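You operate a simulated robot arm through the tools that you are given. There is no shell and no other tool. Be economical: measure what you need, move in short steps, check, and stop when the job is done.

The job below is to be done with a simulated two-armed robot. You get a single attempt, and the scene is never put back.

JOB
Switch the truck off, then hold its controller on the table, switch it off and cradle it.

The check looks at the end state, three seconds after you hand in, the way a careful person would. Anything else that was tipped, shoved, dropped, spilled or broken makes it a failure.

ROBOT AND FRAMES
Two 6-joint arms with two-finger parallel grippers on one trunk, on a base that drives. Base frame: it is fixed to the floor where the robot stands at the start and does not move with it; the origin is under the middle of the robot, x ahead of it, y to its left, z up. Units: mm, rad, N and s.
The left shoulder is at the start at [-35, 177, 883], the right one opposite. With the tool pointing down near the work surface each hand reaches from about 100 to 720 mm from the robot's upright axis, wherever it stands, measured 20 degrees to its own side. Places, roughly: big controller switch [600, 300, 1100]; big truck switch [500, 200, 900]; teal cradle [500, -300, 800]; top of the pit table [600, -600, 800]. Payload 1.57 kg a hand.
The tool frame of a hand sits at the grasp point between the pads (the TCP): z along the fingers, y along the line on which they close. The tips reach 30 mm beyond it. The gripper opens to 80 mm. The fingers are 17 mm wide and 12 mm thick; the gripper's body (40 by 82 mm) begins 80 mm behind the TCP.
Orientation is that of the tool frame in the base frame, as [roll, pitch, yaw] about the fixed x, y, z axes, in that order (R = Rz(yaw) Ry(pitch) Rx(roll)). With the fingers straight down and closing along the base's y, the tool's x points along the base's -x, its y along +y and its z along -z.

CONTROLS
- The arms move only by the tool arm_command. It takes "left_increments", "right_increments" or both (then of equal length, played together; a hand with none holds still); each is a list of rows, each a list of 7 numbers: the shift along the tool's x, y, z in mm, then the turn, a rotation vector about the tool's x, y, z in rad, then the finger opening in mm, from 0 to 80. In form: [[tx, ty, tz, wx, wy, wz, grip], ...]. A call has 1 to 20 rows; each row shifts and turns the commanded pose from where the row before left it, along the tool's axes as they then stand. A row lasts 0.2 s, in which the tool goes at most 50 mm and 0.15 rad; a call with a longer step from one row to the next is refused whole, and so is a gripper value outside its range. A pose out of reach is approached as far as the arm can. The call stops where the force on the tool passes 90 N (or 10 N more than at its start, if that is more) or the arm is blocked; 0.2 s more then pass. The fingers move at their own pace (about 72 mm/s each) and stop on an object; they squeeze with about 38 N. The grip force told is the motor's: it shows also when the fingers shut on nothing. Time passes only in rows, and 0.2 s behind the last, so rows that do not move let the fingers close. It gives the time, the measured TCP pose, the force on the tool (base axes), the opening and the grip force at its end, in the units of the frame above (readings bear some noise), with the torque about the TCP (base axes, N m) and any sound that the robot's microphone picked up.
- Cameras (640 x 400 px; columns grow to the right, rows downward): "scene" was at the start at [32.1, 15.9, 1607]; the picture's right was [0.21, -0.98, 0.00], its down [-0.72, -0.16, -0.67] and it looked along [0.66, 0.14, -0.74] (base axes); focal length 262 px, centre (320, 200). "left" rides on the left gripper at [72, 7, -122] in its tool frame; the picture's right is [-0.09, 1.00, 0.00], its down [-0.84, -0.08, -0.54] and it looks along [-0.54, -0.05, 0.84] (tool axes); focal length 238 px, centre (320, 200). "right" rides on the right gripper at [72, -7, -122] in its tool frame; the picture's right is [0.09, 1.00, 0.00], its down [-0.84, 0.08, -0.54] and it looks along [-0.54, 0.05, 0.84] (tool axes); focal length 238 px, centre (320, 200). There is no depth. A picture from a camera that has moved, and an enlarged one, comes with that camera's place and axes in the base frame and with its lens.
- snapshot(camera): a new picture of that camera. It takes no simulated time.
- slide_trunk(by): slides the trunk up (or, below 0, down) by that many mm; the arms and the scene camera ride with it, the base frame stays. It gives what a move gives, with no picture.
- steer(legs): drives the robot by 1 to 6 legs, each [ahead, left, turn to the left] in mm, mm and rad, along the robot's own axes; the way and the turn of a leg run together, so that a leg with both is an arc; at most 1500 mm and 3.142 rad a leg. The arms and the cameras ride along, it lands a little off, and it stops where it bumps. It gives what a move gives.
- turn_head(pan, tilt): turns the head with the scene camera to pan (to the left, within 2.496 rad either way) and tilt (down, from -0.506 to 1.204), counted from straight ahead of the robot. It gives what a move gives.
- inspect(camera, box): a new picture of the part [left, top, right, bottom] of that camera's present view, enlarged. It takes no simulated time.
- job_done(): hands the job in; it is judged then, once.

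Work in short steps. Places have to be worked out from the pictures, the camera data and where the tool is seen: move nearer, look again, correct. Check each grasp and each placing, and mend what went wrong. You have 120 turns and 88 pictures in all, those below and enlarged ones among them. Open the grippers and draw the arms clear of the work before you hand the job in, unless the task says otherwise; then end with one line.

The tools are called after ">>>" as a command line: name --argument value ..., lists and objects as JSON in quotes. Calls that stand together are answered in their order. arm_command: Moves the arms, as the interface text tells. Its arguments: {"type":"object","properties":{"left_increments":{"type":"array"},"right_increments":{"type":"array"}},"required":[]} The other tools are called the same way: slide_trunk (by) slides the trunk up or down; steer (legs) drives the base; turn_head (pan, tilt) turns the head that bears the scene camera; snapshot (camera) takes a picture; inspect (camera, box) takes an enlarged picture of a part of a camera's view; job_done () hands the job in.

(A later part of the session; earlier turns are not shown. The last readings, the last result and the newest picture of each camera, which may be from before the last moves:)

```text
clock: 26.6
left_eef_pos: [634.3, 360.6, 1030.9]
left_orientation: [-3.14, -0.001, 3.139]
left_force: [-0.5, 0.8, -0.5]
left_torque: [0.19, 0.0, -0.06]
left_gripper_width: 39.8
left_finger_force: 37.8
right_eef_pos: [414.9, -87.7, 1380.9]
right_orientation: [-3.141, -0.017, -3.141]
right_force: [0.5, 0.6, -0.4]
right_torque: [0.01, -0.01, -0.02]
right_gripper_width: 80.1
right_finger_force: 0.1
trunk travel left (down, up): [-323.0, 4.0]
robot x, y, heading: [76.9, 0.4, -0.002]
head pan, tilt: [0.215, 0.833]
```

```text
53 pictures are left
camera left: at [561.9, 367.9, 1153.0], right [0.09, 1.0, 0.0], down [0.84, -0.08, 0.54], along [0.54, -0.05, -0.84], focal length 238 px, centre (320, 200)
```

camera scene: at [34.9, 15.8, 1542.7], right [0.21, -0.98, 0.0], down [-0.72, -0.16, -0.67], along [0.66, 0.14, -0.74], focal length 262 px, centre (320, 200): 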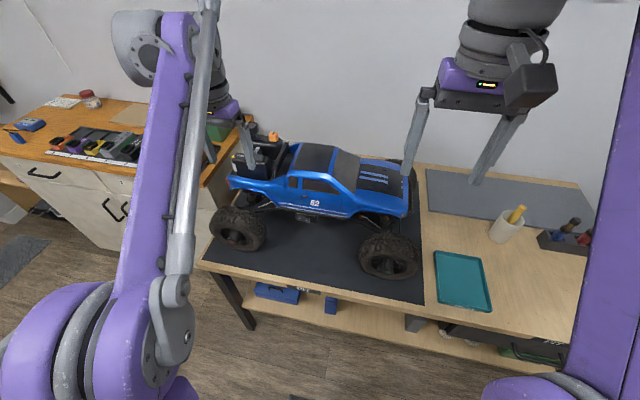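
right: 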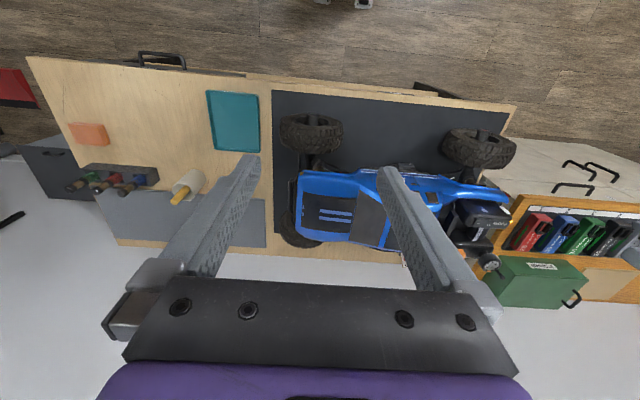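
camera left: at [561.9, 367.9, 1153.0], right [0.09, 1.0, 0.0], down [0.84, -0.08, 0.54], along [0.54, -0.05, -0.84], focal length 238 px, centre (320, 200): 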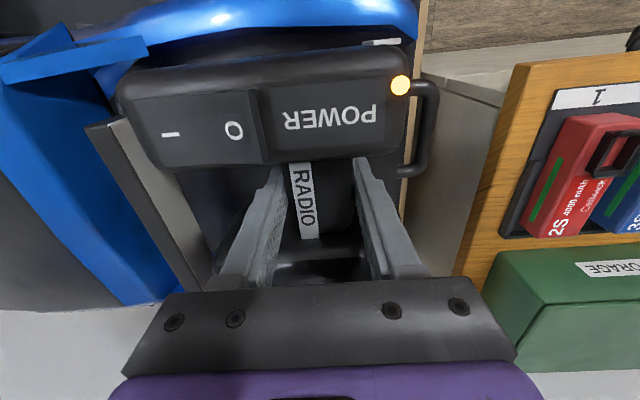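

Gripped at 39.8 mm. I lift slowly and watch the load.

>>> arm_command --left_increments '[[0, 0, -8, 0, 0, 0, 10], [0, 0, -12, 0, 0, 0, 10], [0, 0, -20, 0, 0, 0, 10], [0, 0, 0, 0, 0, 0, 10]]'

>>> snapshot --camera "left"

>>> inspect --camera "scene" --box '[190, 100, 310, 210]'

```text
clock: 27.6
left_eef_pos: [633.5, 362.1, 1070.0]
left_orientation: [-3.139, -0.002, 3.14]
left_force: [-0.3, 0.3, -4.1]
left_torque: [0.03, 0.02, -0.01]
left_gripper_width: 40.0
left_finger_force: 38.8
right_eef_pos: [415.4, -87.6, 1381.9]
right_orientation: [3.141, -0.019, 3.141]
right_force: [-0.1, -0.2, 0.1]
right_torque: [-0.02, 0.01, -0.02]
right_gripper_width: 80.0
right_finger_force: 0.1
trunk travel left (down, up): [-323.0, 4.0]
robot x, y, heading: [76.6, -0.4, 0.0]
head pan, tilt: [0.215, 0.833]
```

```text
52 pictures are left
camera left: at [562.2, 368.4, 1192.0], right [0.09, 1.0, 0.0], down [0.84, -0.08, 0.54], along [0.54, -0.05, -0.84], focal length 238 px, centre (320, 200)
```

left: 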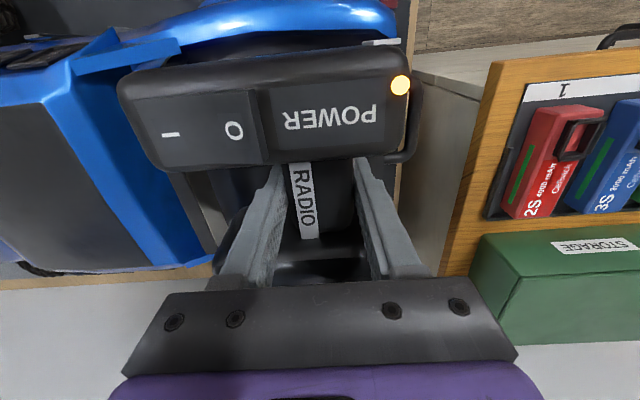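

```text
3.64 times, centred on (250, 155) of scene
camera zoom: at [111.0, 16.0, 1607.0], right [0.21, -0.98, 0.0], down [-0.72, -0.16, -0.67], along [0.66, 0.14, -0.74], focal length 954 px, centre (574, 364)
```

zoom: 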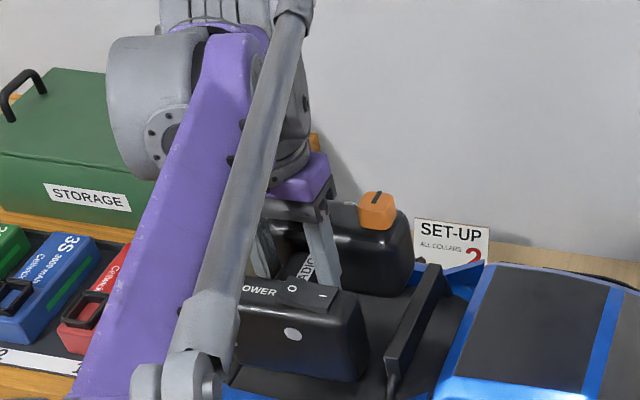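

It is held level (about 0.4 kg). I lift higher and draw it back toward me, clear of the truck.

>>> arm_command --left_increments '[[0, 0, -35, 0, 0, 0, 10], [0, 0, -35, 0, 0, 0, 10], [15, 0, -35, 0, 0, 0, 10], [35, 0, -15, 0, 0, 0, 10], [40, 0, 0, 0, 0, 0, 10], [40, 0, 0, 0, 0, 0, 10], [40, 0, 0, 0, 0, 0, 10], [30, 0, 0, 0, 0, 0, 10], [0, 0, 0, 0, 0, 0, 10]]'

>>> snapshot --camera "scene"

```text
clock: 29.6
left_eef_pos: [433.3, 360.3, 1189.5]
left_orientation: [-3.137, -0.001, 3.141]
left_force: [0.2, 0.3, -3.1]
left_torque: [0.06, 0.09, 0.01]
left_gripper_width: 39.8
left_finger_force: 38.0
right_eef_pos: [415.5, -87.6, 1379.4]
right_orientation: [3.141, -0.02, -3.141]
right_force: [0.4, 0.3, -0.5]
right_torque: [-0.01, 0.04, -0.01]
right_gripper_width: 79.9
right_finger_force: 0.0
trunk travel left (down, up): [-323.0, 4.0]
robot x, y, heading: [82.2, 1.2, -0.0]
head pan, tilt: [0.215, 0.833]
```

```text
50 pictures are left
camera scene: at [111.5, 16.1, 1607.0], right [0.21, -0.98, 0.0], down [-0.72, -0.16, -0.67], along [0.66, 0.14, -0.74], focal length 262 px, centre (320, 200)
```

scene: 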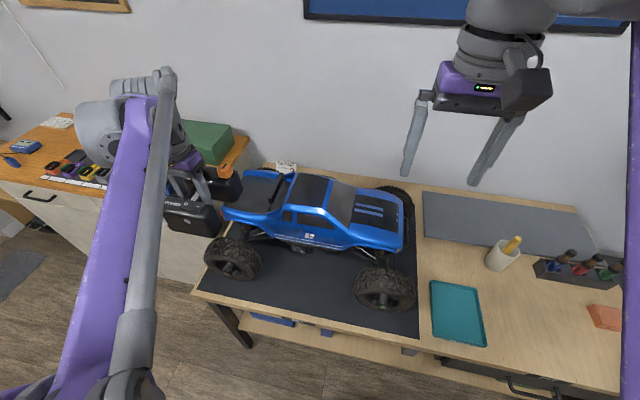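

The controller is clear of the truck. I drive back 80 mm and then 420 mm to the right, toward the cradle side.

>>> steer --legs '[[-80, 0, 0], [0, -420, 0]]'

>>> turn_head --pan 0.0 --tilt 0.9

>>> snapshot --camera "scene"

>>> snapshot --camera "left"

```text
clock: 34.5
left_eef_pos: [353.3, -59.1, 1189.6]
left_orientation: [-3.138, -0.001, 3.141]
left_force: [0.0, 1.0, -3.4]
left_torque: [0.0, 0.06, -0.02]
left_gripper_width: 39.3
left_finger_force: 38.6
right_eef_pos: [336.2, -507.4, 1380.4]
right_orientation: [3.141, -0.018, 3.14]
right_force: [0.5, 0.3, -0.4]
right_torque: [0.03, 0.0, 0.01]
right_gripper_width: 79.9
right_finger_force: 0.1
trunk travel left (down, up): [-323.0, 4.0]
robot x, y, heading: [-5.5, -422.5, 0.001]
head pan, tilt: [0.215, 0.833]
```

```text
clock: 35.2
left_eef_pos: [353.8, -59.0, 1189.2]
left_orientation: [-3.137, -0.002, 3.141]
left_force: [0.4, -0.2, -2.9]
left_torque: [0.05, 0.02, -0.02]
left_gripper_width: 39.3
left_finger_force: 38.2
right_eef_pos: [336.0, -508.9, 1380.4]
right_orientation: [-3.14, -0.018, -3.14]
right_force: [-0.2, -0.9, -1.3]
right_torque: [0.0, 0.02, 0.03]
right_gripper_width: 79.9
right_finger_force: 0.0
trunk travel left (down, up): [-323.0, 4.0]
robot x, y, heading: [1.3, -420.5, 0.002]
head pan, tilt: [0.0, 0.901]
```

```text
49 pictures are left
camera scene: at [29.7, -421.7, 1601.7], right [0.0, -1.0, 0.0], down [-0.78, 0.0, -0.62], along [0.62, 0.0, -0.78], focal length 262 px, centre (320, 200)
```

scene: 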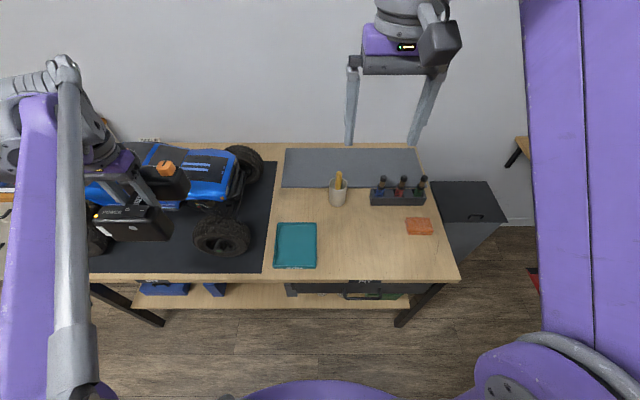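

```text
48 pictures are left
camera left: at [281.9, -52.6, 1312.2], right [0.09, 1.0, 0.0], down [0.84, -0.08, 0.54], along [0.54, -0.05, -0.84], focal length 238 px, centre (320, 200)
```

left: 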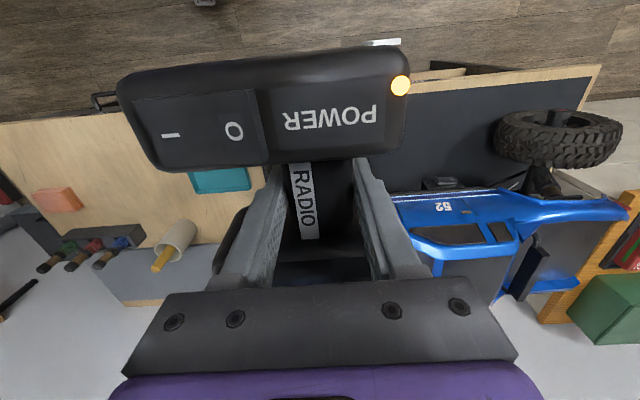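

Layout: the tray covers x 389–555, y −412…−269, with free tabletop to its right around (470, −530). I drive 120 mm more to the right and move the right hand outward so the arms don't interfere.

>>> steer --legs '[[0, -120, 0]]'

>>> arm_command --left_increments '[[0, -30, 0, 0, 0, 0, 10], [-10, -45, 0, 0, 0, 0, 10], [-20, -40, 0, 0, 0, 0, 10], [-20, -40, 0, 0, 0, 0, 10], [-20, -40, 0, 0, 0, 0, 10], [-20, -40, 0, 0, 0, 0, 10], [-20, -40, 0, 0, 0, 0, 10], [0, -45, 0, 0, 0, 0, 10], [0, -30, 0, 0, 0, 0, 10]]' --right_increments '[[0, -40, 0, 0, 0, 0, 0], [0, -40, 0, 0, 0, 0, 0], [0, -40, 0, 0, 0, 0, 0], [0, -40, 0, 0, 0, 0, 0], [0, 0, 0, 0, 0, 0, 0], [0, 0, 0, 0, 0, 0, 0], [0, 0, 0, 0, 0, 0, 0], [0, 0, 0, 0, 0, 0, 0], [0, 0, 0, 0, 0, 0, 0]]'

>>> snapshot --camera "scene"

```text
clock: 37.0
left_eef_pos: [353.9, -180.8, 1190.8]
left_orientation: [-3.137, 0.0, -3.141]
left_force: [0.5, -0.2, -3.3]
left_torque: [0.03, 0.04, 0.01]
left_gripper_width: 39.8
left_finger_force: 38.3
right_eef_pos: [335.9, -628.6, 1379.7]
right_orientation: [3.141, -0.02, -3.139]
right_force: [0.1, -0.6, -0.9]
right_torque: [0.0, 0.01, 0.01]
right_gripper_width: 80.0
right_finger_force: 0.1
trunk travel left (down, up): [-323.0, 4.0]
robot x, y, heading: [-1.2, -539.6, 0.005]
head pan, tilt: [0.0, 0.901]
```

```text
clock: 39.0
left_eef_pos: [463.8, -531.7, 1191.4]
left_orientation: [-3.141, -0.002, -3.14]
left_force: [-0.6, -0.2, -3.4]
left_torque: [0.05, 0.07, 0.03]
left_gripper_width: 39.7
left_finger_force: 37.4
right_eef_pos: [337.2, -789.8, 1379.2]
right_orientation: [3.14, -0.018, -3.141]
right_force: [0.3, 0.0, 0.2]
right_torque: [0.02, -0.02, -0.02]
right_gripper_width: 0.0
right_finger_force: 21.6
trunk travel left (down, up): [-323.0, 4.0]
robot x, y, heading: [1.7, -545.0, 0.006]
head pan, tilt: [0.0, 0.901]
```

```text
47 pictures are left
camera scene: at [30.1, -544.1, 1601.7], right [0.0, -1.0, 0.0], down [-0.78, 0.0, -0.62], along [0.62, 0.0, -0.78], focal length 262 px, centre (320, 200)
```

scene: 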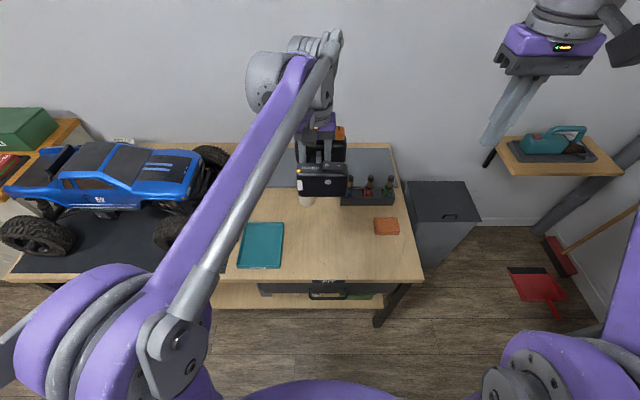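

Clear space is below. I lower the controller to TCP z≈900 and inspect its clearance.

>>> arm_command --left_increments '[[0, 0, 42, 0, 0, 0, 10], [0, 0, 42, 0, 0, 0, 10], [0, 0, 42, 0, 0, 0, 10], [0, 0, 42, 0, 0, 0, 10], [0, 0, 42, 0, 0, 0, 10], [0, 0, 42, 0, 0, 0, 10], [0, 0, 38, 0, 0, 0, 10], [0, 0, 0, 0, 0, 0, 10]]'

>>> inspect --camera "scene" --box '[220, 140, 440, 300]'

>>> snapshot --camera "right"

```text
clock: 40.8
left_eef_pos: [464.2, -530.8, 900.0]
left_orientation: [-3.139, -0.002, -3.14]
left_force: [-0.1, 0.3, -2.8]
left_torque: [0.02, 0.11, -0.01]
left_gripper_width: 39.5
left_finger_force: 37.9
right_eef_pos: [336.6, -787.8, 1381.2]
right_orientation: [3.141, -0.019, -3.139]
right_force: [-0.4, 0.3, 0.0]
right_torque: [0.02, -0.01, 0.04]
right_gripper_width: 0.1
right_finger_force: 21.1
trunk travel left (down, up): [-323.0, 4.0]
robot x, y, heading: [3.9, -542.8, 0.0]
head pan, tilt: [0.0, 0.901]
```

```text
2.50 times, centred on (330, 220) of scene
camera zoom: at [29.5, -543.2, 1601.8], right [0.0, -1.0, 0.0], down [-0.78, 0.0, -0.62], along [0.62, 0.0, -0.78], focal length 656 px, centre (295, 150)
```

zoom: 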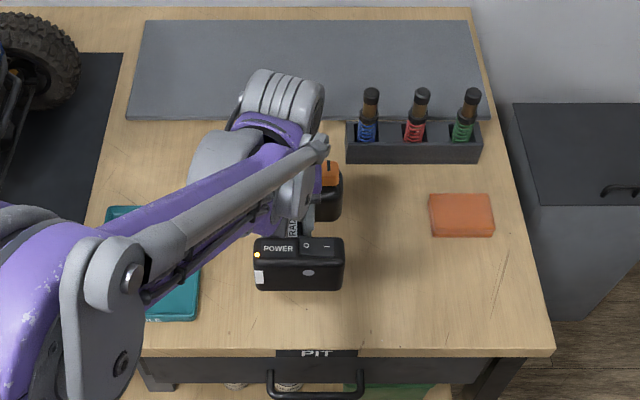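

```text
45 pictures are left
camera right: at [266.8, -794.1, 1502.5], right [-0.09, 1.0, 0.0], down [0.85, 0.08, 0.53], along [0.52, 0.05, -0.85], focal length 238 px, centre (320, 200)
```

right: 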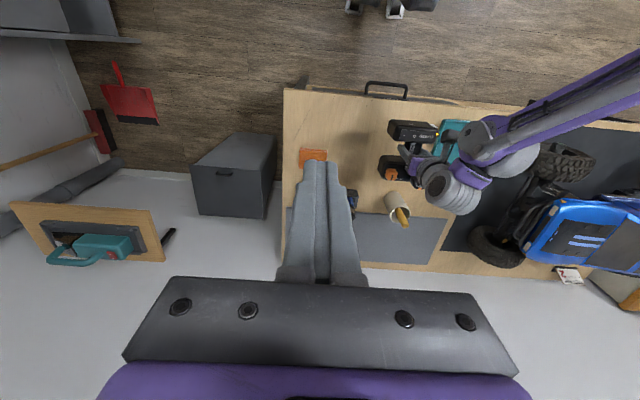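

The site is clear. I lower to about z 862, then in 3 mm steps to table contact.

>>> arm_command --left_increments '[[0, 0, 20, 0, 0, 0, 10], [0, 0, 18, 0, 0, 0, 10], [0, 0, 3, 0, 0, 0, 10], [0, 0, 3, 0, 0, 0, 10], [0, 0, 0, 0, 0, 0, 10]]'

>>> inspect --camera "right" --box '[360, 90, 480, 200]'

>>> inspect --camera "scene" --box '[280, 170, 380, 270]'

```text
clock: 42.0
left_eef_pos: [463.7, -531.9, 855.7]
left_orientation: [-3.14, -0.002, 3.141]
left_force: [-1.0, -0.1, -4.3]
left_torque: [0.01, 0.02, -0.01]
left_gripper_width: 40.0
left_finger_force: 37.9
right_eef_pos: [335.4, -788.4, 1380.7]
right_orientation: [3.141, -0.018, 3.142]
right_force: [0.2, -0.4, 0.0]
right_torque: [0.0, -0.01, -0.03]
right_gripper_width: 0.0
right_finger_force: 21.1
trunk travel left (down, up): [-323.0, 4.0]
robot x, y, heading: [-0.6, -543.1, 0.0]
head pan, tilt: [0.0, 0.901]
```

```text
3.64 times, centred on (420, 145) of right
camera zoom: at [267.1, -794.2, 1502.4], right [-0.09, 1.0, 0.0], down [0.85, 0.08, 0.53], along [0.52, 0.05, -0.85], focal length 867 px, centre (-44, 400)
```

zoom: 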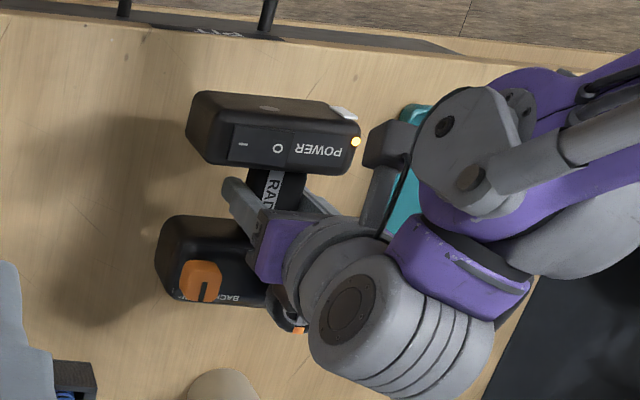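

```text
4.00 times, centred on (330, 220) of scene
camera zoom: at [29.8, -543.3, 1601.7], right [0.0, -1.0, 0.0], down [-0.78, 0.0, -0.62], along [0.62, 0.0, -0.78], focal length 1049 px, centre (280, 120)
```

zoom: 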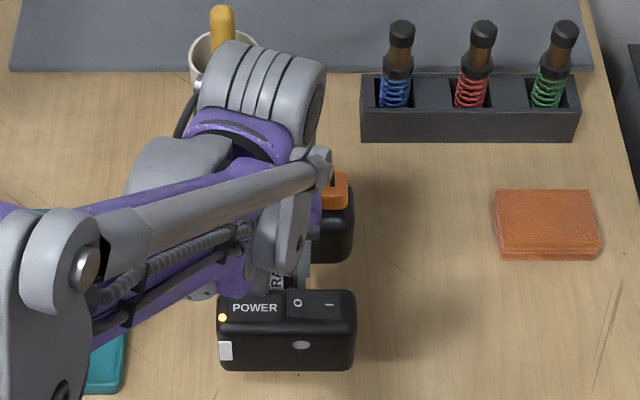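

Not yet in contact; I continue down in 2–3 mm steps.

>>> arm_command --left_increments '[[0, 0, 3, 0, 0, 0, 10], [0, 0, 3, 0, 0, 0, 10], [0, 0, 2, 0, 0, 0, 10], [0, 0, 0, 0, 0, 0, 10]]'

```text
clock: 43.0
left_eef_pos: [463.3, -532.6, 848.0]
left_orientation: [-3.139, -0.002, -3.14]
left_force: [0.1, 0.2, -3.5]
left_torque: [0.04, 0.08, -0.01]
left_gripper_width: 39.5
left_finger_force: 38.2
right_eef_pos: [338.0, -788.2, 1380.0]
right_orientation: [-3.141, -0.018, -3.141]
right_force: [0.2, -0.4, -0.1]
right_torque: [0.0, -0.02, 0.0]
right_gripper_width: 0.0
right_finger_force: 20.7
trunk travel left (down, up): [-323.0, 4.0]
robot x, y, heading: [-2.1, -538.5, 0.001]
head pan, tilt: [0.0, 0.901]
```

>>> arm_command --left_increments '[[0, 0, 2, 0, 0, 0, 10], [0, 0, 2, 0, 0, 0, 10], [0, 0, 2, 0, 0, 0, 10], [0, 0, 0, 0, 0, 0, 10]]'

>>> inspect --camera "scene" --box '[320, 230, 380, 270]'

```text
clock: 44.0
left_eef_pos: [463.8, -531.7, 843.1]
left_orientation: [-3.139, -0.003, -3.14]
left_force: [-0.6, 0.8, -3.5]
left_torque: [0.05, 0.04, 0.02]
left_gripper_width: 39.8
left_finger_force: 38.2
right_eef_pos: [336.0, -788.1, 1379.6]
right_orientation: [-3.141, -0.019, -3.141]
right_force: [1.0, 0.6, -0.2]
right_torque: [-0.05, -0.01, -0.02]
right_gripper_width: 0.1
right_finger_force: 21.3
trunk travel left (down, up): [-323.0, 4.0]
robot x, y, heading: [-1.8, -539.9, 0.001]
head pan, tilt: [0.0, 0.901]
```

```text
10.00 times, centred on (350, 250) of scene
camera zoom: at [29.9, -543.3, 1601.7], right [0.0, -1.0, 0.0], down [-0.78, 0.0, -0.62], along [0.62, 0.0, -0.78], focal length 2623 px, centre (20, -300)
```

zoom: 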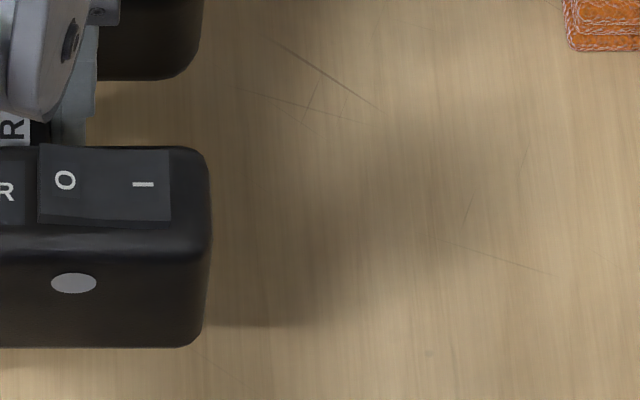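

>>> arm_command --left_increments '[[0, 0, 2, 0, 0, 0, 10], [0, 0, 1.5, 0, 0, 0, 10], [0, 0, 1.5, 0, 0, 0, 10], [0, 0, 0, 0, 0, 0, 10]]'

>>> snapshot --camera "left"

```text
clock: 45.0
left_eef_pos: [463.2, -532.5, 837.0]
left_orientation: [-3.137, 0.0, 3.14]
left_force: [0.1, 0.3, -3.7]
left_torque: [0.04, 0.06, 0.02]
left_gripper_width: 39.7
left_finger_force: 37.9
right_eef_pos: [336.6, -789.0, 1379.1]
right_orientation: [3.141, -0.017, -3.14]
right_force: [0.9, 0.1, -1.0]
right_torque: [-0.01, 0.0, -0.02]
right_gripper_width: 0.0
right_finger_force: 20.9
trunk travel left (down, up): [-323.0, 4.0]
robot x, y, heading: [1.3, -543.7, 0.004]
head pan, tilt: [0.0, 0.901]
```

```text
41 pictures are left
camera left: at [391.8, -525.0, 960.0], right [0.09, 1.0, 0.0], down [0.84, -0.08, 0.54], along [0.54, -0.05, -0.84], focal length 238 px, centre (320, 200)
```

left: 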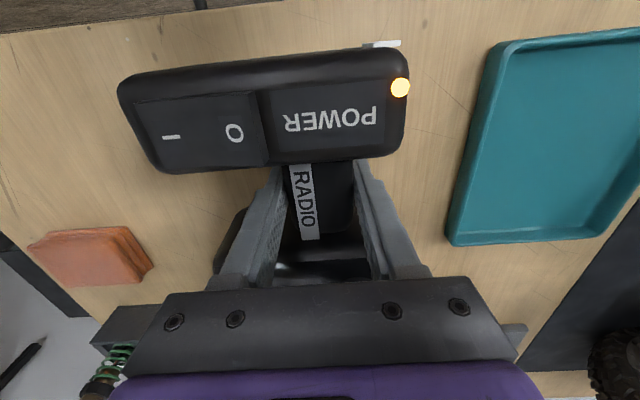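

Still hanging free, so the tabletop is a little lower than my estimate. I continue.

>>> arm_command --left_increments '[[0, 0, 1.5, 0, 0, 0, 10], [0, 0, 1.5, 0, 0, 0, 10], [0, 0, 1.5, 0, 0, 0, 10], [0, 0, 1.5, 0, 0, 0, 10], [0, 0, 0, 0, 0, 0, 10]]'

```text
clock: 46.1
left_eef_pos: [463.8, -531.0, 832.6]
left_orientation: [-3.139, -0.002, -3.14]
left_force: [0.2, 0.1, -3.4]
left_torque: [0.05, 0.04, 0.01]
left_gripper_width: 39.7
left_finger_force: 38.1
right_eef_pos: [337.2, -788.5, 1381.0]
right_orientation: [3.141, -0.017, -3.14]
right_force: [-0.2, 0.9, -0.2]
right_torque: [0.0, -0.03, 0.0]
right_gripper_width: 0.0
right_finger_force: 21.4
trunk travel left (down, up): [-323.0, 4.0]
robot x, y, heading: [2.3, -541.9, 0.003]
head pan, tilt: [0.0, 0.901]
```

>>> arm_command --left_increments '[[0, 0, 1.5, 0, 0, 0, 10], [0, 0, 1.5, 0, 0, 0, 10], [0, 0, 1.5, 0, 0, 0, 10], [0, 0, 0, 0, 0, 0, 10]]'

>>> inspect --camera "right" --box '[370, 100, 460, 190]'

```text
clock: 47.1
left_eef_pos: [463.1, -532.1, 828.0]
left_orientation: [-3.137, -0.001, 3.141]
left_force: [0.5, 0.5, -3.4]
left_torque: [0.04, 0.05, 0.0]
left_gripper_width: 39.7
left_finger_force: 38.1
right_eef_pos: [336.8, -789.0, 1379.8]
right_orientation: [-3.14, -0.017, -3.139]
right_force: [-0.7, -0.5, 1.0]
right_torque: [-0.01, 0.01, -0.02]
right_gripper_width: 0.0
right_finger_force: 21.5
trunk travel left (down, up): [-323.0, 4.0]
robot x, y, heading: [-0.6, -544.7, -0.0]
head pan, tilt: [0.0, 0.901]
```

```text
4.44 times, centred on (415, 145) of right
camera zoom: at [267.1, -794.2, 1502.4], right [-0.09, 1.0, 0.0], down [0.85, 0.08, 0.53], along [0.52, 0.05, -0.85], focal length 1059 px, centre (-102, 444)
```

zoom: 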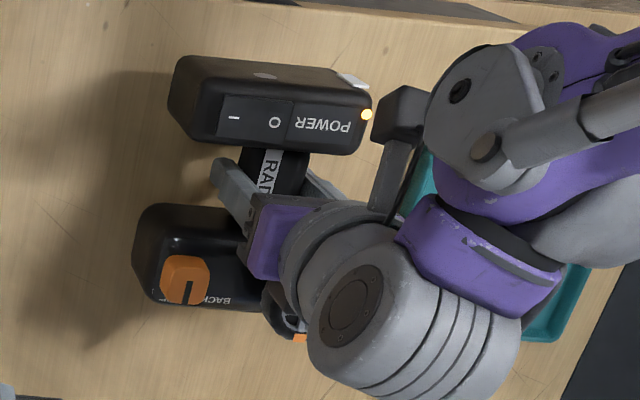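

Stereo on the tray corner puts the tabletop near z≈775–780. I continue down gently.

>>> arm_command --left_increments '[[0, 0, 1.5, 0, 0, 0, 10], [0, 0, 1.5, 0, 0, 0, 10], [0, 0, 1.5, 0, 0, 0, 10], [0, 0, 1.5, 0, 0, 0, 10], [0, 0, 0, 0, 0, 0, 10]]'

```text
clock: 48.4
left_eef_pos: [463.3, -532.1, 820.5]
left_orientation: [-3.138, -0.003, -3.14]
left_force: [-1.0, 0.5, -3.9]
left_torque: [0.05, 0.03, 0.03]
left_gripper_width: 39.8
left_finger_force: 38.3
right_eef_pos: [336.0, -788.6, 1381.7]
right_orientation: [3.141, -0.018, -3.142]
right_force: [0.3, 0.4, 0.3]
right_torque: [-0.04, 0.01, -0.01]
right_gripper_width: 0.0
right_finger_force: 20.9
trunk travel left (down, up): [-323.0, 4.0]
robot x, y, heading: [0.5, -540.7, 0.004]
head pan, tilt: [0.0, 0.901]
```

>>> arm_command --left_increments '[[0, 0, 1.5, 0, 0, 0, 10], [0, 0, 1.5, 0, 0, 0, 10], [0, 0, 1.5, 0, 0, 0, 10], [0, 0, 1.5, 0, 0, 0, 10], [0, 0, 0, 0, 0, 0, 10]]'

>>> inspect --camera "scene" --box '[290, 200, 380, 280]'

```text
clock: 49.5
left_eef_pos: [462.9, -531.6, 814.5]
left_orientation: [-3.139, 0.0, 3.14]
left_force: [-0.2, -0.5, -3.5]
left_torque: [-0.01, 0.03, 0.01]
left_gripper_width: 39.6
left_finger_force: 38.4
right_eef_pos: [337.4, -788.6, 1380.6]
right_orientation: [-3.141, -0.017, -3.139]
right_force: [-0.2, -0.5, -0.1]
right_torque: [0.0, -0.02, -0.02]
right_gripper_width: 0.0
right_finger_force: 20.8
trunk travel left (down, up): [-323.0, 4.0]
robot x, y, heading: [-0.5, -541.4, 0.006]
head pan, tilt: [0.0, 0.901]
```

```text
5.00 times, centred on (335, 240) of scene
camera zoom: at [29.9, -543.3, 1601.7], right [0.0, -1.0, 0.0], down [-0.78, 0.0, -0.62], along [0.62, 0.0, -0.78], focal length 1312 px, centre (245, 0)
```

zoom: 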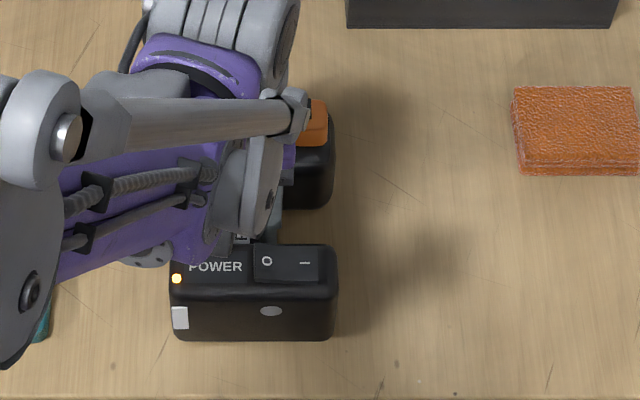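

>>> arm_command --left_increments '[[0, 0, 1.5, 0, 0, 0, 10], [0, 0, 1.5, 0, 0, 0, 10], [0, 0, 1.5, 0, 0, 0, 10], [0, 0, 1.5, 0, 0, 0, 10], [0, 0, 0, 0, 0, 0, 10]]'

```text
clock: 50.8
left_eef_pos: [462.6, -531.1, 808.5]
left_orientation: [-3.137, -0.003, 3.14]
left_force: [0.4, 0.3, -3.8]
left_torque: [0.05, 0.12, -0.03]
left_gripper_width: 39.5
left_finger_force: 37.5
right_eef_pos: [336.2, -788.0, 1380.7]
right_orientation: [-3.141, -0.018, -3.139]
right_force: [0.2, 0.2, 0.2]
right_torque: [-0.03, -0.03, 0.0]
right_gripper_width: 0.2
right_finger_force: 21.2
trunk travel left (down, up): [-323.0, 4.0]
robot x, y, heading: [1.3, -539.6, 0.003]
head pan, tilt: [0.0, 0.901]
```

>>> arm_command --left_increments '[[0, 0, 1.5, 0, 0, 0, 10], [0, 0, 1.5, 0, 0, 0, 10], [0, 0, 1.5, 0, 0, 0, 10], [0, 0, 1.5, 0, 0, 0, 10], [0, 0, 0, 0, 0, 0, 10]]'

>>> snapshot --camera "left"

```text
clock: 52.0
left_eef_pos: [463.9, -531.1, 803.6]
left_orientation: [-3.139, -0.002, -3.141]
left_force: [-0.8, 0.1, -3.3]
left_torque: [0.05, 0.05, 0.0]
left_gripper_width: 39.8
left_finger_force: 38.1
right_eef_pos: [336.3, -788.1, 1379.9]
right_orientation: [-3.141, -0.018, -3.141]
right_force: [-0.6, -0.7, -0.3]
right_torque: [0.0, 0.02, 0.0]
right_gripper_width: 0.0
right_finger_force: 21.1
trunk travel left (down, up): [-323.0, 4.0]
robot x, y, heading: [-0.5, -539.7, -0.005]
head pan, tilt: [0.0, 0.901]
```

```text
38 pictures are left
camera left: at [391.5, -524.6, 925.5], right [0.09, 1.0, 0.0], down [0.84, -0.08, 0.54], along [0.54, -0.05, -0.84], focal length 238 px, centre (320, 200)
```

left: 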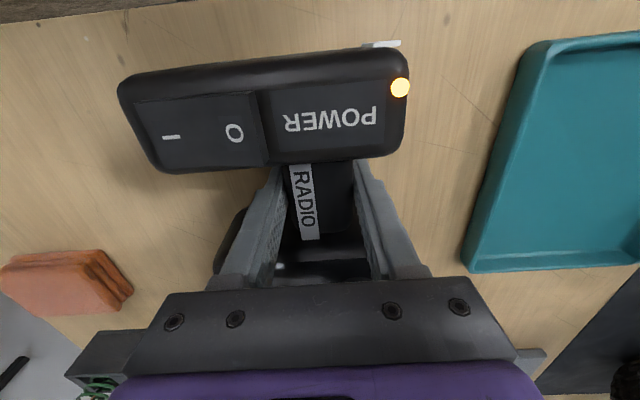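

>>> arm_command --left_increments '[[0, 0, 1.5, 0, 0, 0, 10], [0, 0, 1.5, 0, 0, 0, 10], [0, 0, 1.5, 0, 0, 0, 10], [0, 0, 1.5, 0, 0, 0, 10], [0, 0, 0, 0, 0, 0, 10]]'

>>> inspect --camera "scene" --box '[310, 210, 370, 280]'

```text
clock: 53.1
left_eef_pos: [462.5, -532.1, 797.4]
left_orientation: [-3.139, 0.002, 3.14]
left_force: [3.8, 1.8, 30.1]
left_torque: [0.43, -0.06, -0.05]
left_gripper_width: 39.7
left_finger_force: 38.0
right_eef_pos: [334.7, -788.6, 1379.9]
right_orientation: [-3.141, -0.016, -3.14]
right_force: [0.9, -0.6, 0.5]
right_torque: [0.01, -0.03, 0.01]
right_gripper_width: 0.0
right_finger_force: 21.6
trunk travel left (down, up): [-323.0, 4.0]
robot x, y, heading: [0.4, -543.8, 0.002]
head pan, tilt: [0.0, 0.901]
```

```text
5.71 times, centred on (340, 245) of scene
camera zoom: at [27.8, -543.3, 1601.9], right [0.0, -1.0, 0.0], down [-0.78, 0.0, -0.62], along [0.62, 0.0, -0.78], focal length 1499 px, centre (206, -57)
```

zoom: 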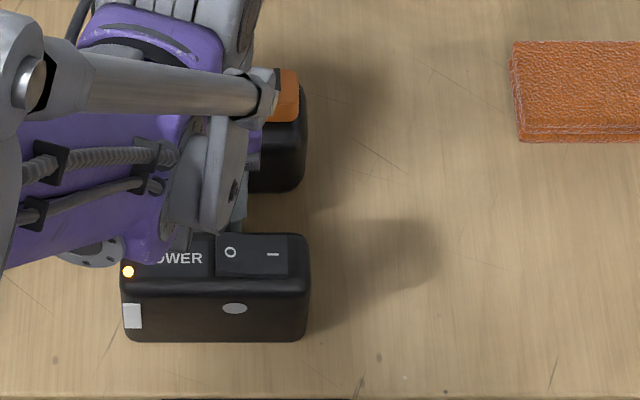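

Contact with the table is made (30 N down). I relax it by 1.5 mm and keep holding. The O end is at about (414, −555, 835). I bring the right hand in closed, tilted 45° and pointing left-down from the right side, clear of the left gripper.

>>> arm_command --left_increments '[[0, 0, -1.5, 0, 0, 0, 10], [0, 0, 0, 0, 0, 0, 10], [0, 0, 0, 0, 0, 0, 10], [0, 0, 0, 0, 0, 0, 10], [0, 0, 0, 0, 0, 0, 10], [0, 0, 0, 0, 0, 0, 10], [0, 0, 0, 0, 0, 0, 10], [0, 0, 0, 0, 0, 0, 10], [0, 0, 0, 0, 0, 0, 10], [0, 0, 0, 0, 0, 0, 10], [0, 0, 0, 0, 0, 0, 10], [0, 0, 0, 0, 0, 0, 10], [0, 0, 0, 0, 0, 0, 10], [0, 0, 0, 0, 0, 0, 10], [0, 0, 0, 0, 0, 0, 10], [0, 0, 0, 0, 0, 0, 10], [0, 0, 0, 0, 0, 0, 10]]' --right_increments '[[0, 0, 0, -0.131, 0, 0, 0], [0, 0, 0, -0.131, 0, 0, 0], [0, 0, 0, -0.131, 0, 0, 0], [0, 0, 0, -0.131, 0, 0, 0], [0, 0, 0, -0.131, 0, 0, 0], [0, 0, 0, -0.131, 0, 0, 0], [-8, -26, 26, 0, 0, 0, 0], [-8, -30, 30, 0, 0, 0, 0], [-8, -30, 30, 0, 0, 0, 0], [-8, -30, 30, 0, 0, 0, 0], [-8, -30, 30, 0, 0, 0, 0], [-8, -26, 40, 0, 0, 0, 0], [-8, -17, 45, 0, 0, 0, 0], [-8, 0, 48, 0, 0, 0, 0], [-8, 0, 48, 0, 0, 0, 0], [-6, 0, 48, 0, 0, 0, 0], [0, 0, 0, 0, 0, 0, 0]]'

>>> snapshot --camera "right"

>>> snapshot --camera "scene"

```text
clock: 56.8
left_eef_pos: [463.4, -531.3, 798.3]
left_orientation: [-3.141, -0.001, -3.14]
left_force: [0.7, 0.0, -3.6]
left_torque: [0.05, 0.06, 0.01]
left_gripper_width: 39.7
left_finger_force: 38.4
right_eef_pos: [407.5, -658.1, 980.6]
right_orientation: [2.355, -0.019, -3.14]
right_force: [0.3, 0.5, -0.7]
right_torque: [0.02, -0.01, -0.01]
right_gripper_width: 0.2
right_finger_force: 21.0
trunk travel left (down, up): [-323.0, 4.0]
robot x, y, heading: [-1.1, -543.9, 0.004]
head pan, tilt: [0.0, 0.901]
```

```text
36 pictures are left
camera right: at [336.5, -748.3, 1062.1], right [-0.08, 0.7, 0.71], down [0.84, -0.33, 0.42], along [0.53, 0.63, -0.57], focal length 238 px, centre (320, 200)
```

right: 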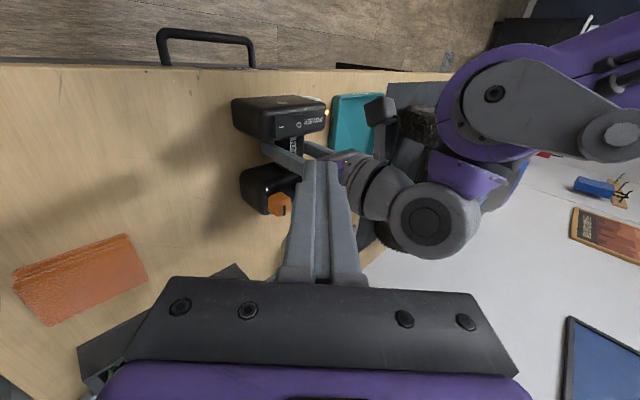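

```text
35 pictures are left
camera scene: at [29.7, -543.6, 1601.7], right [0.0, -1.0, 0.0], down [-0.78, 0.0, -0.62], along [0.62, 0.0, -0.78], focal length 262 px, centre (320, 200)
```

scene: 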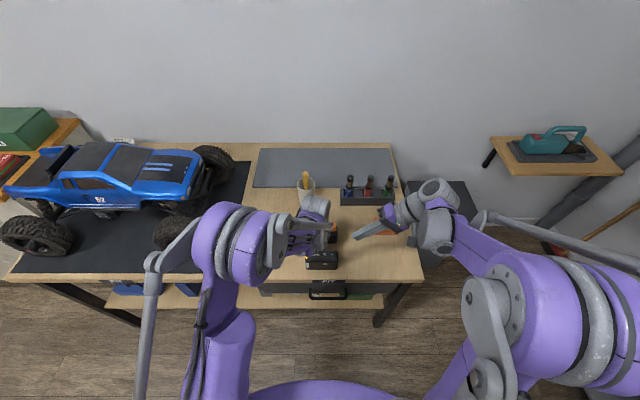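

The left hand holds with the controller just at the table. I add 1 mm of down pressure with the left and bring the right tip near O.

>>> arm_command --left_increments '[[0, 0, 1, 0, 0, 0, 10], [0, 0, 0, 0, 0, 0, 10], [0, 0, 0, 0, 0, 0, 10], [0, 0, 0, 0, 0, 0, 10]]' --right_increments '[[-3, -9, 40, 0, 0, 0, 0], [-3, -8, 40, 0, 0, 0, 0], [0, 0, 8, 0, 0, 0, 0], [0, 0, 0, 0, 0, 0, 0]]'

>>> inspect --camera "right" --box '[240, 80, 400, 200]'

>>> inspect --camera "scene" --box '[290, 210, 370, 280]'

```text
clock: 57.8
left_eef_pos: [463.2, -532.3, 798.7]
left_orientation: [-3.139, 0.001, -3.141]
left_force: [1.1, -1.6, 18.1]
left_torque: [0.33, 0.8, -0.02]
left_gripper_width: 39.6
left_finger_force: 38.2
right_eef_pos: [410.7, -607.6, 907.5]
right_orientation: [2.355, -0.019, -3.141]
right_force: [0.1, 0.1, 0.2]
right_torque: [-0.01, 0.02, 0.0]
right_gripper_width: 0.0
right_finger_force: 21.3
trunk travel left (down, up): [-323.0, 4.0]
robot x, y, heading: [-0.9, -541.2, 0.002]
head pan, tilt: [0.0, 0.901]
```

```text
3.33 times, centred on (320, 140) of right
camera zoom: at [340.9, -697.0, 988.3], right [-0.08, 0.7, 0.71], down [0.84, -0.33, 0.42], along [0.53, 0.63, -0.57], focal length 794 px, centre (320, 400)
```

zoom: 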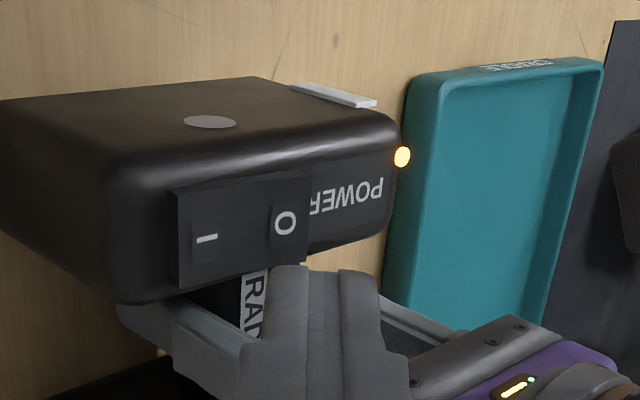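

```text
5.71 times, centred on (330, 245) of scene
camera zoom: at [28.5, -543.6, 1601.9], right [0.0, -1.0, 0.0], down [-0.78, 0.0, -0.62], along [0.62, 0.0, -0.78], focal length 1499 px, centre (263, -57)
```

zoom: 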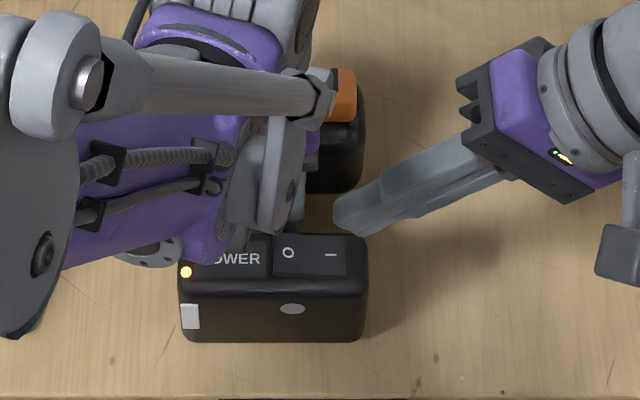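

Refined from both views, O is at (412, −556, 844). I advance to about 9 mm short and look again.

>>> arm_command --right_increments '[[-1, 5, 20, 0, 0, 0, 0], [0, 1, 20, 0, 0, 0, 0], [0, 0, 0, 0, 0, 0, 0]]'

>>> inspect --camera "right" --box '[240, 80, 400, 200]'

>>> inspect --camera "scene" --box '[305, 230, 350, 265]'

```text
clock: 58.5
left_eef_pos: [461.4, -532.2, 797.1]
left_orientation: [-3.139, 0.001, 3.141]
left_force: [3.9, -1.2, 23.2]
left_torque: [0.22, 0.61, 0.03]
left_gripper_width: 39.8
left_finger_force: 38.1
right_eef_pos: [410.1, -574.3, 882.8]
right_orientation: [2.353, -0.018, -3.139]
right_force: [0.6, 0.9, -0.4]
right_torque: [0.0, -0.02, -0.01]
right_gripper_width: 0.0
right_finger_force: 21.7
trunk travel left (down, up): [-323.0, 4.0]
robot x, y, heading: [-2.3, -543.3, 0.001]
head pan, tilt: [0.0, 0.901]
```

```text
3.33 times, centred on (320, 140) of right
camera zoom: at [341.1, -664.4, 964.7], right [-0.08, 0.7, 0.71], down [0.84, -0.33, 0.42], along [0.53, 0.63, -0.57], focal length 794 px, centre (320, 400)
```

zoom: 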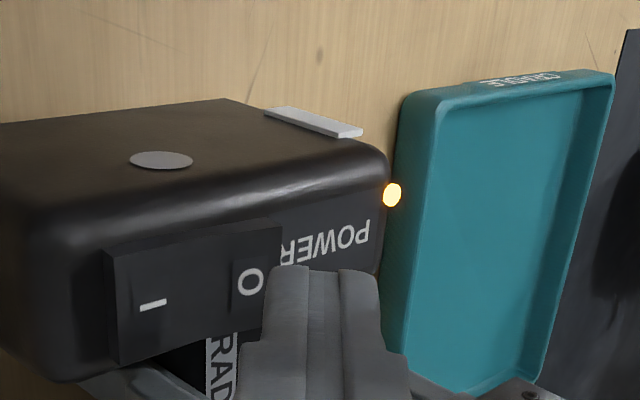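

```text
11.43 times, centred on (328, 248) of scene
camera zoom: at [28.3, -543.6, 1601.9], right [0.0, -1.0, 0.0], down [-0.78, 0.0, -0.62], along [0.62, 0.0, -0.78], focal length 2998 px, centre (234, -343)
```

zoom: 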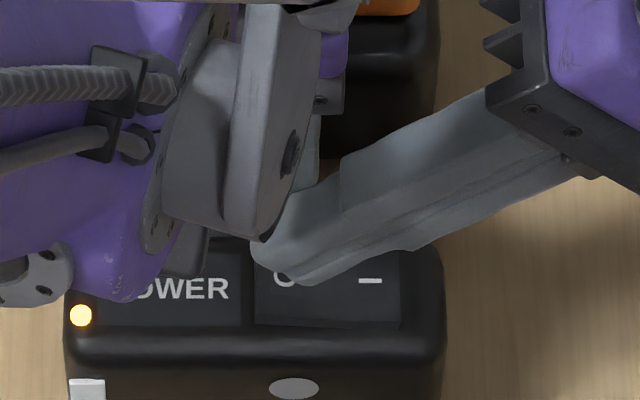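

The tip is about 9 mm from the O half. I nudge it 3 mm toward the O centre and press in small steps.

>>> arm_command --right_increments '[[2, -3, 4, 0, 0, 0, 0], [0, 0, 3, 0, 0, 0, 0], [0, 0, 2, 0, 0, 0, 0], [0, 0, 0, 0, 0, 0, 0]]'

>>> inspect --camera "right" --box '[240, 80, 400, 200]'

```text
clock: 59.5
left_eef_pos: [462.5, -532.1, 798.3]
left_orientation: [-3.141, 0.0, -3.141]
left_force: [6.3, -1.3, 27.7]
left_torque: [0.25, 0.16, 0.0]
left_gripper_width: 39.6
left_finger_force: 37.8
right_eef_pos: [407.6, -570.0, 874.6]
right_orientation: [2.356, -0.016, -3.14]
right_force: [-0.6, 0.1, 0.1]
right_torque: [-0.01, 0.01, -0.05]
right_gripper_width: 0.0
right_finger_force: 21.9
trunk travel left (down, up): [-323.0, 4.0]
robot x, y, heading: [-1.6, -547.9, 0.006]
head pan, tilt: [0.0, 0.901]
```

```text
3.33 times, centred on (320, 140) of right
camera zoom: at [338.8, -660.2, 956.2], right [-0.08, 0.7, 0.71], down [0.84, -0.33, 0.42], along [0.53, 0.63, -0.57], focal length 794 px, centre (320, 400)
```

zoom: 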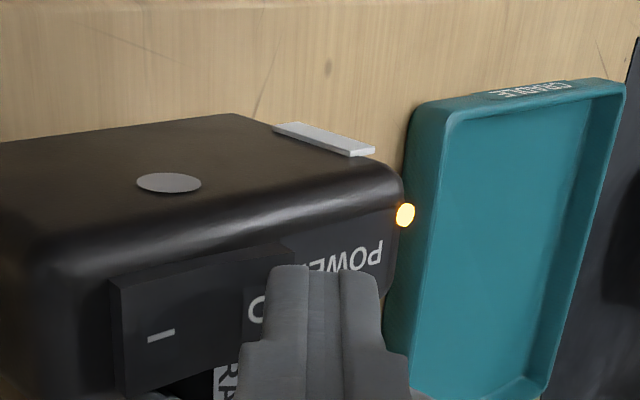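

>>> arm_command --right_increments '[[0, 0, 2, 0, 0, 0, 0], [0, 0, 2, 0, 0, 0, 0], [0, 0, 1, 0, 0, 0, 0], [0, 0, 0, 0, 0, 0, 0]]'

>>> inspect --camera "right" --box '[240, 80, 400, 200]'

```text
clock: 60.5
left_eef_pos: [462.1, -532.0, 797.5]
left_orientation: [-3.141, 0.0, 3.141]
left_force: [7.3, -1.3, 28.1]
left_torque: [0.25, -0.18, -0.01]
left_gripper_width: 39.8
left_finger_force: 38.1
right_eef_pos: [408.5, -565.0, 871.2]
right_orientation: [2.354, -0.018, -3.14]
right_force: [0.2, -0.5, 0.3]
right_torque: [-0.03, -0.05, -0.01]
right_gripper_width: 0.0
right_finger_force: 21.7
trunk travel left (down, up): [-323.0, 4.0]
robot x, y, heading: [-2.2, -543.5, 0.006]
head pan, tilt: [0.0, 0.901]
```

```text
3.33 times, centred on (320, 140) of right
camera zoom: at [338.7, -656.6, 953.2], right [-0.08, 0.7, 0.71], down [0.84, -0.33, 0.42], along [0.53, 0.63, -0.57], focal length 794 px, centre (320, 400)
```

zoom: 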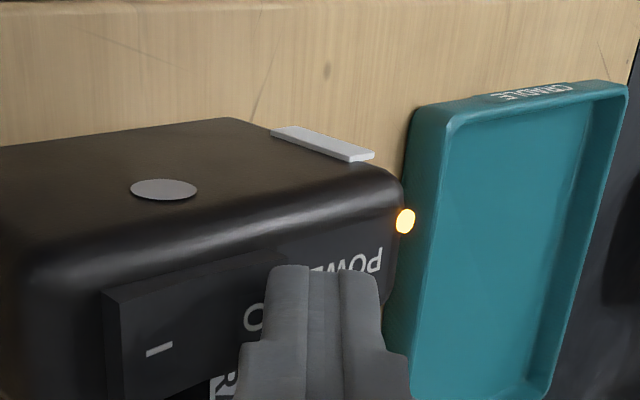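

The tip is drifting toward the O end. I shift back 3 mm in −y and press straight down in small steps.

>>> arm_command --right_increments '[[0, -2.8, -2.8, 0, 0, 0, 0], [0, -1.4, 1.4, 0, 0, 0, 0], [0, -1.4, 1.4, 0, 0, 0, 0], [0, -1.1, 1.1, 0, 0, 0, 0], [0, 0, 0, 0, 0, 0, 0]]'

>>> inspect --camera "right" --box '[240, 80, 400, 200]'

```text
clock: 61.8
left_eef_pos: [462.9, -530.4, 798.2]
left_orientation: [-3.14, 0.003, 3.142]
left_force: [10.4, 1.7, -9.9]
left_torque: [0.17, -0.42, -0.03]
left_gripper_width: 39.8
left_finger_force: 37.8
right_eef_pos: [408.4, -570.3, 868.5]
right_orientation: [2.346, -0.015, 3.141]
right_force: [-0.6, -7.8, 58.8]
right_torque: [0.65, -0.01, 0.0]
right_gripper_width: 0.0
right_finger_force: 21.2
trunk travel left (down, up): [-323.0, 4.0]
robot x, y, heading: [0.2, -539.7, 0.004]
head pan, tilt: [0.0, 0.901]
```

```text
3.33 times, centred on (320, 140) of right
camera zoom: at [338.2, -660.8, 948.9], right [-0.08, 0.7, 0.71], down [0.84, -0.33, 0.42], along [0.53, 0.64, -0.56], focal length 794 px, centre (320, 400)
```

zoom: 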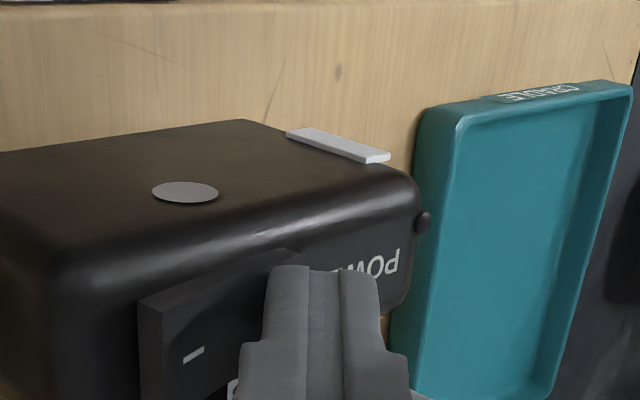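

The LED is out, so the controller is off. I withdraw the right hand straight up and then back along its approach, relaxing the left pressure.

>>> arm_command --left_increments '[[0, 0, 0, 0, 0, 0, 10], [0, 0, 0, 0, 0, 0, 10], [0, 0, 0, 0, 0, 0, 10], [0, 0, 0, 0, 0, 0, 10], [0, 0, 0, 0, 0, 0, 10], [0, 0, 0, 0, 0, 0, 10], [0, 0, 0, 0, 0, 0, 10], [0, 0, -2, 0, 0, 0, 10], [0, 0, 0, 0, 0, 0, 10]]' --right_increments '[[0, 4, -4, 0, 0, 0, 0], [0, 0, -15, 0, 0, 0, 0], [0, 0, -40, 0, 0, 0, 0], [0, 0, -45, 0, 0, 0, 0], [0, 10, -45, 0, 0, 0, 0], [0, 20, -45, 0, 0, 0, 0], [0, 30, -38, 0, 0, 0, 0], [0, 30, -38, 0, 0, 0, 0], [0, 0, 0, 0, 0, 0, 0]]'

>>> snapshot --camera "left"

>>> snapshot --camera "right"

```text
clock: 63.8
left_eef_pos: [462.9, -532.4, 798.8]
left_orientation: [-3.138, -0.001, 3.141]
left_force: [-0.1, 0.0, -3.4]
left_torque: [0.04, 0.09, -0.02]
left_gripper_width: 40.0
left_finger_force: 38.3
right_eef_pos: [412.8, -695.2, 1121.3]
right_orientation: [2.354, -0.02, -3.139]
right_force: [0.5, -0.7, 0.1]
right_torque: [0.0, -0.04, 0.0]
right_gripper_width: 0.1
right_finger_force: 21.4
trunk travel left (down, up): [-323.0, 4.0]
robot x, y, heading: [-2.7, -542.4, 0.003]
head pan, tilt: [0.0, 0.901]
```

```text
27 pictures are left
camera left: at [391.3, -525.4, 921.2], right [0.09, 1.0, 0.0], down [0.84, -0.08, 0.54], along [0.54, -0.05, -0.84], focal length 238 px, centre (320, 200)
```

left: 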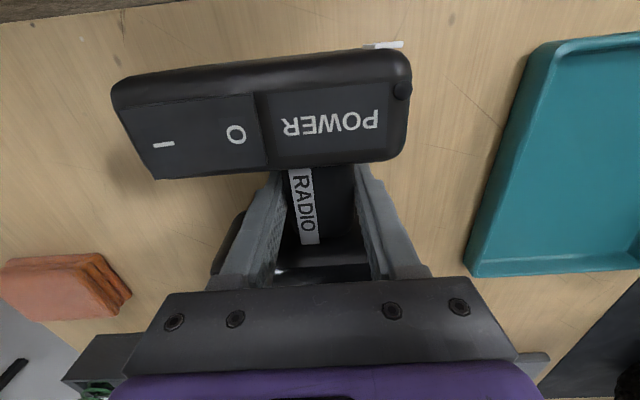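

```text
26 pictures are left
camera right: at [343.5, -785.8, 1203.6], right [-0.08, 0.7, 0.71], down [0.85, -0.33, 0.42], along [0.53, 0.63, -0.57], focal length 238 px, centre (320, 200)
```

right: 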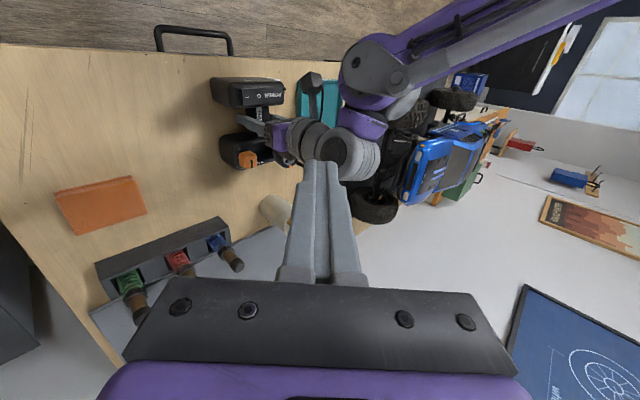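

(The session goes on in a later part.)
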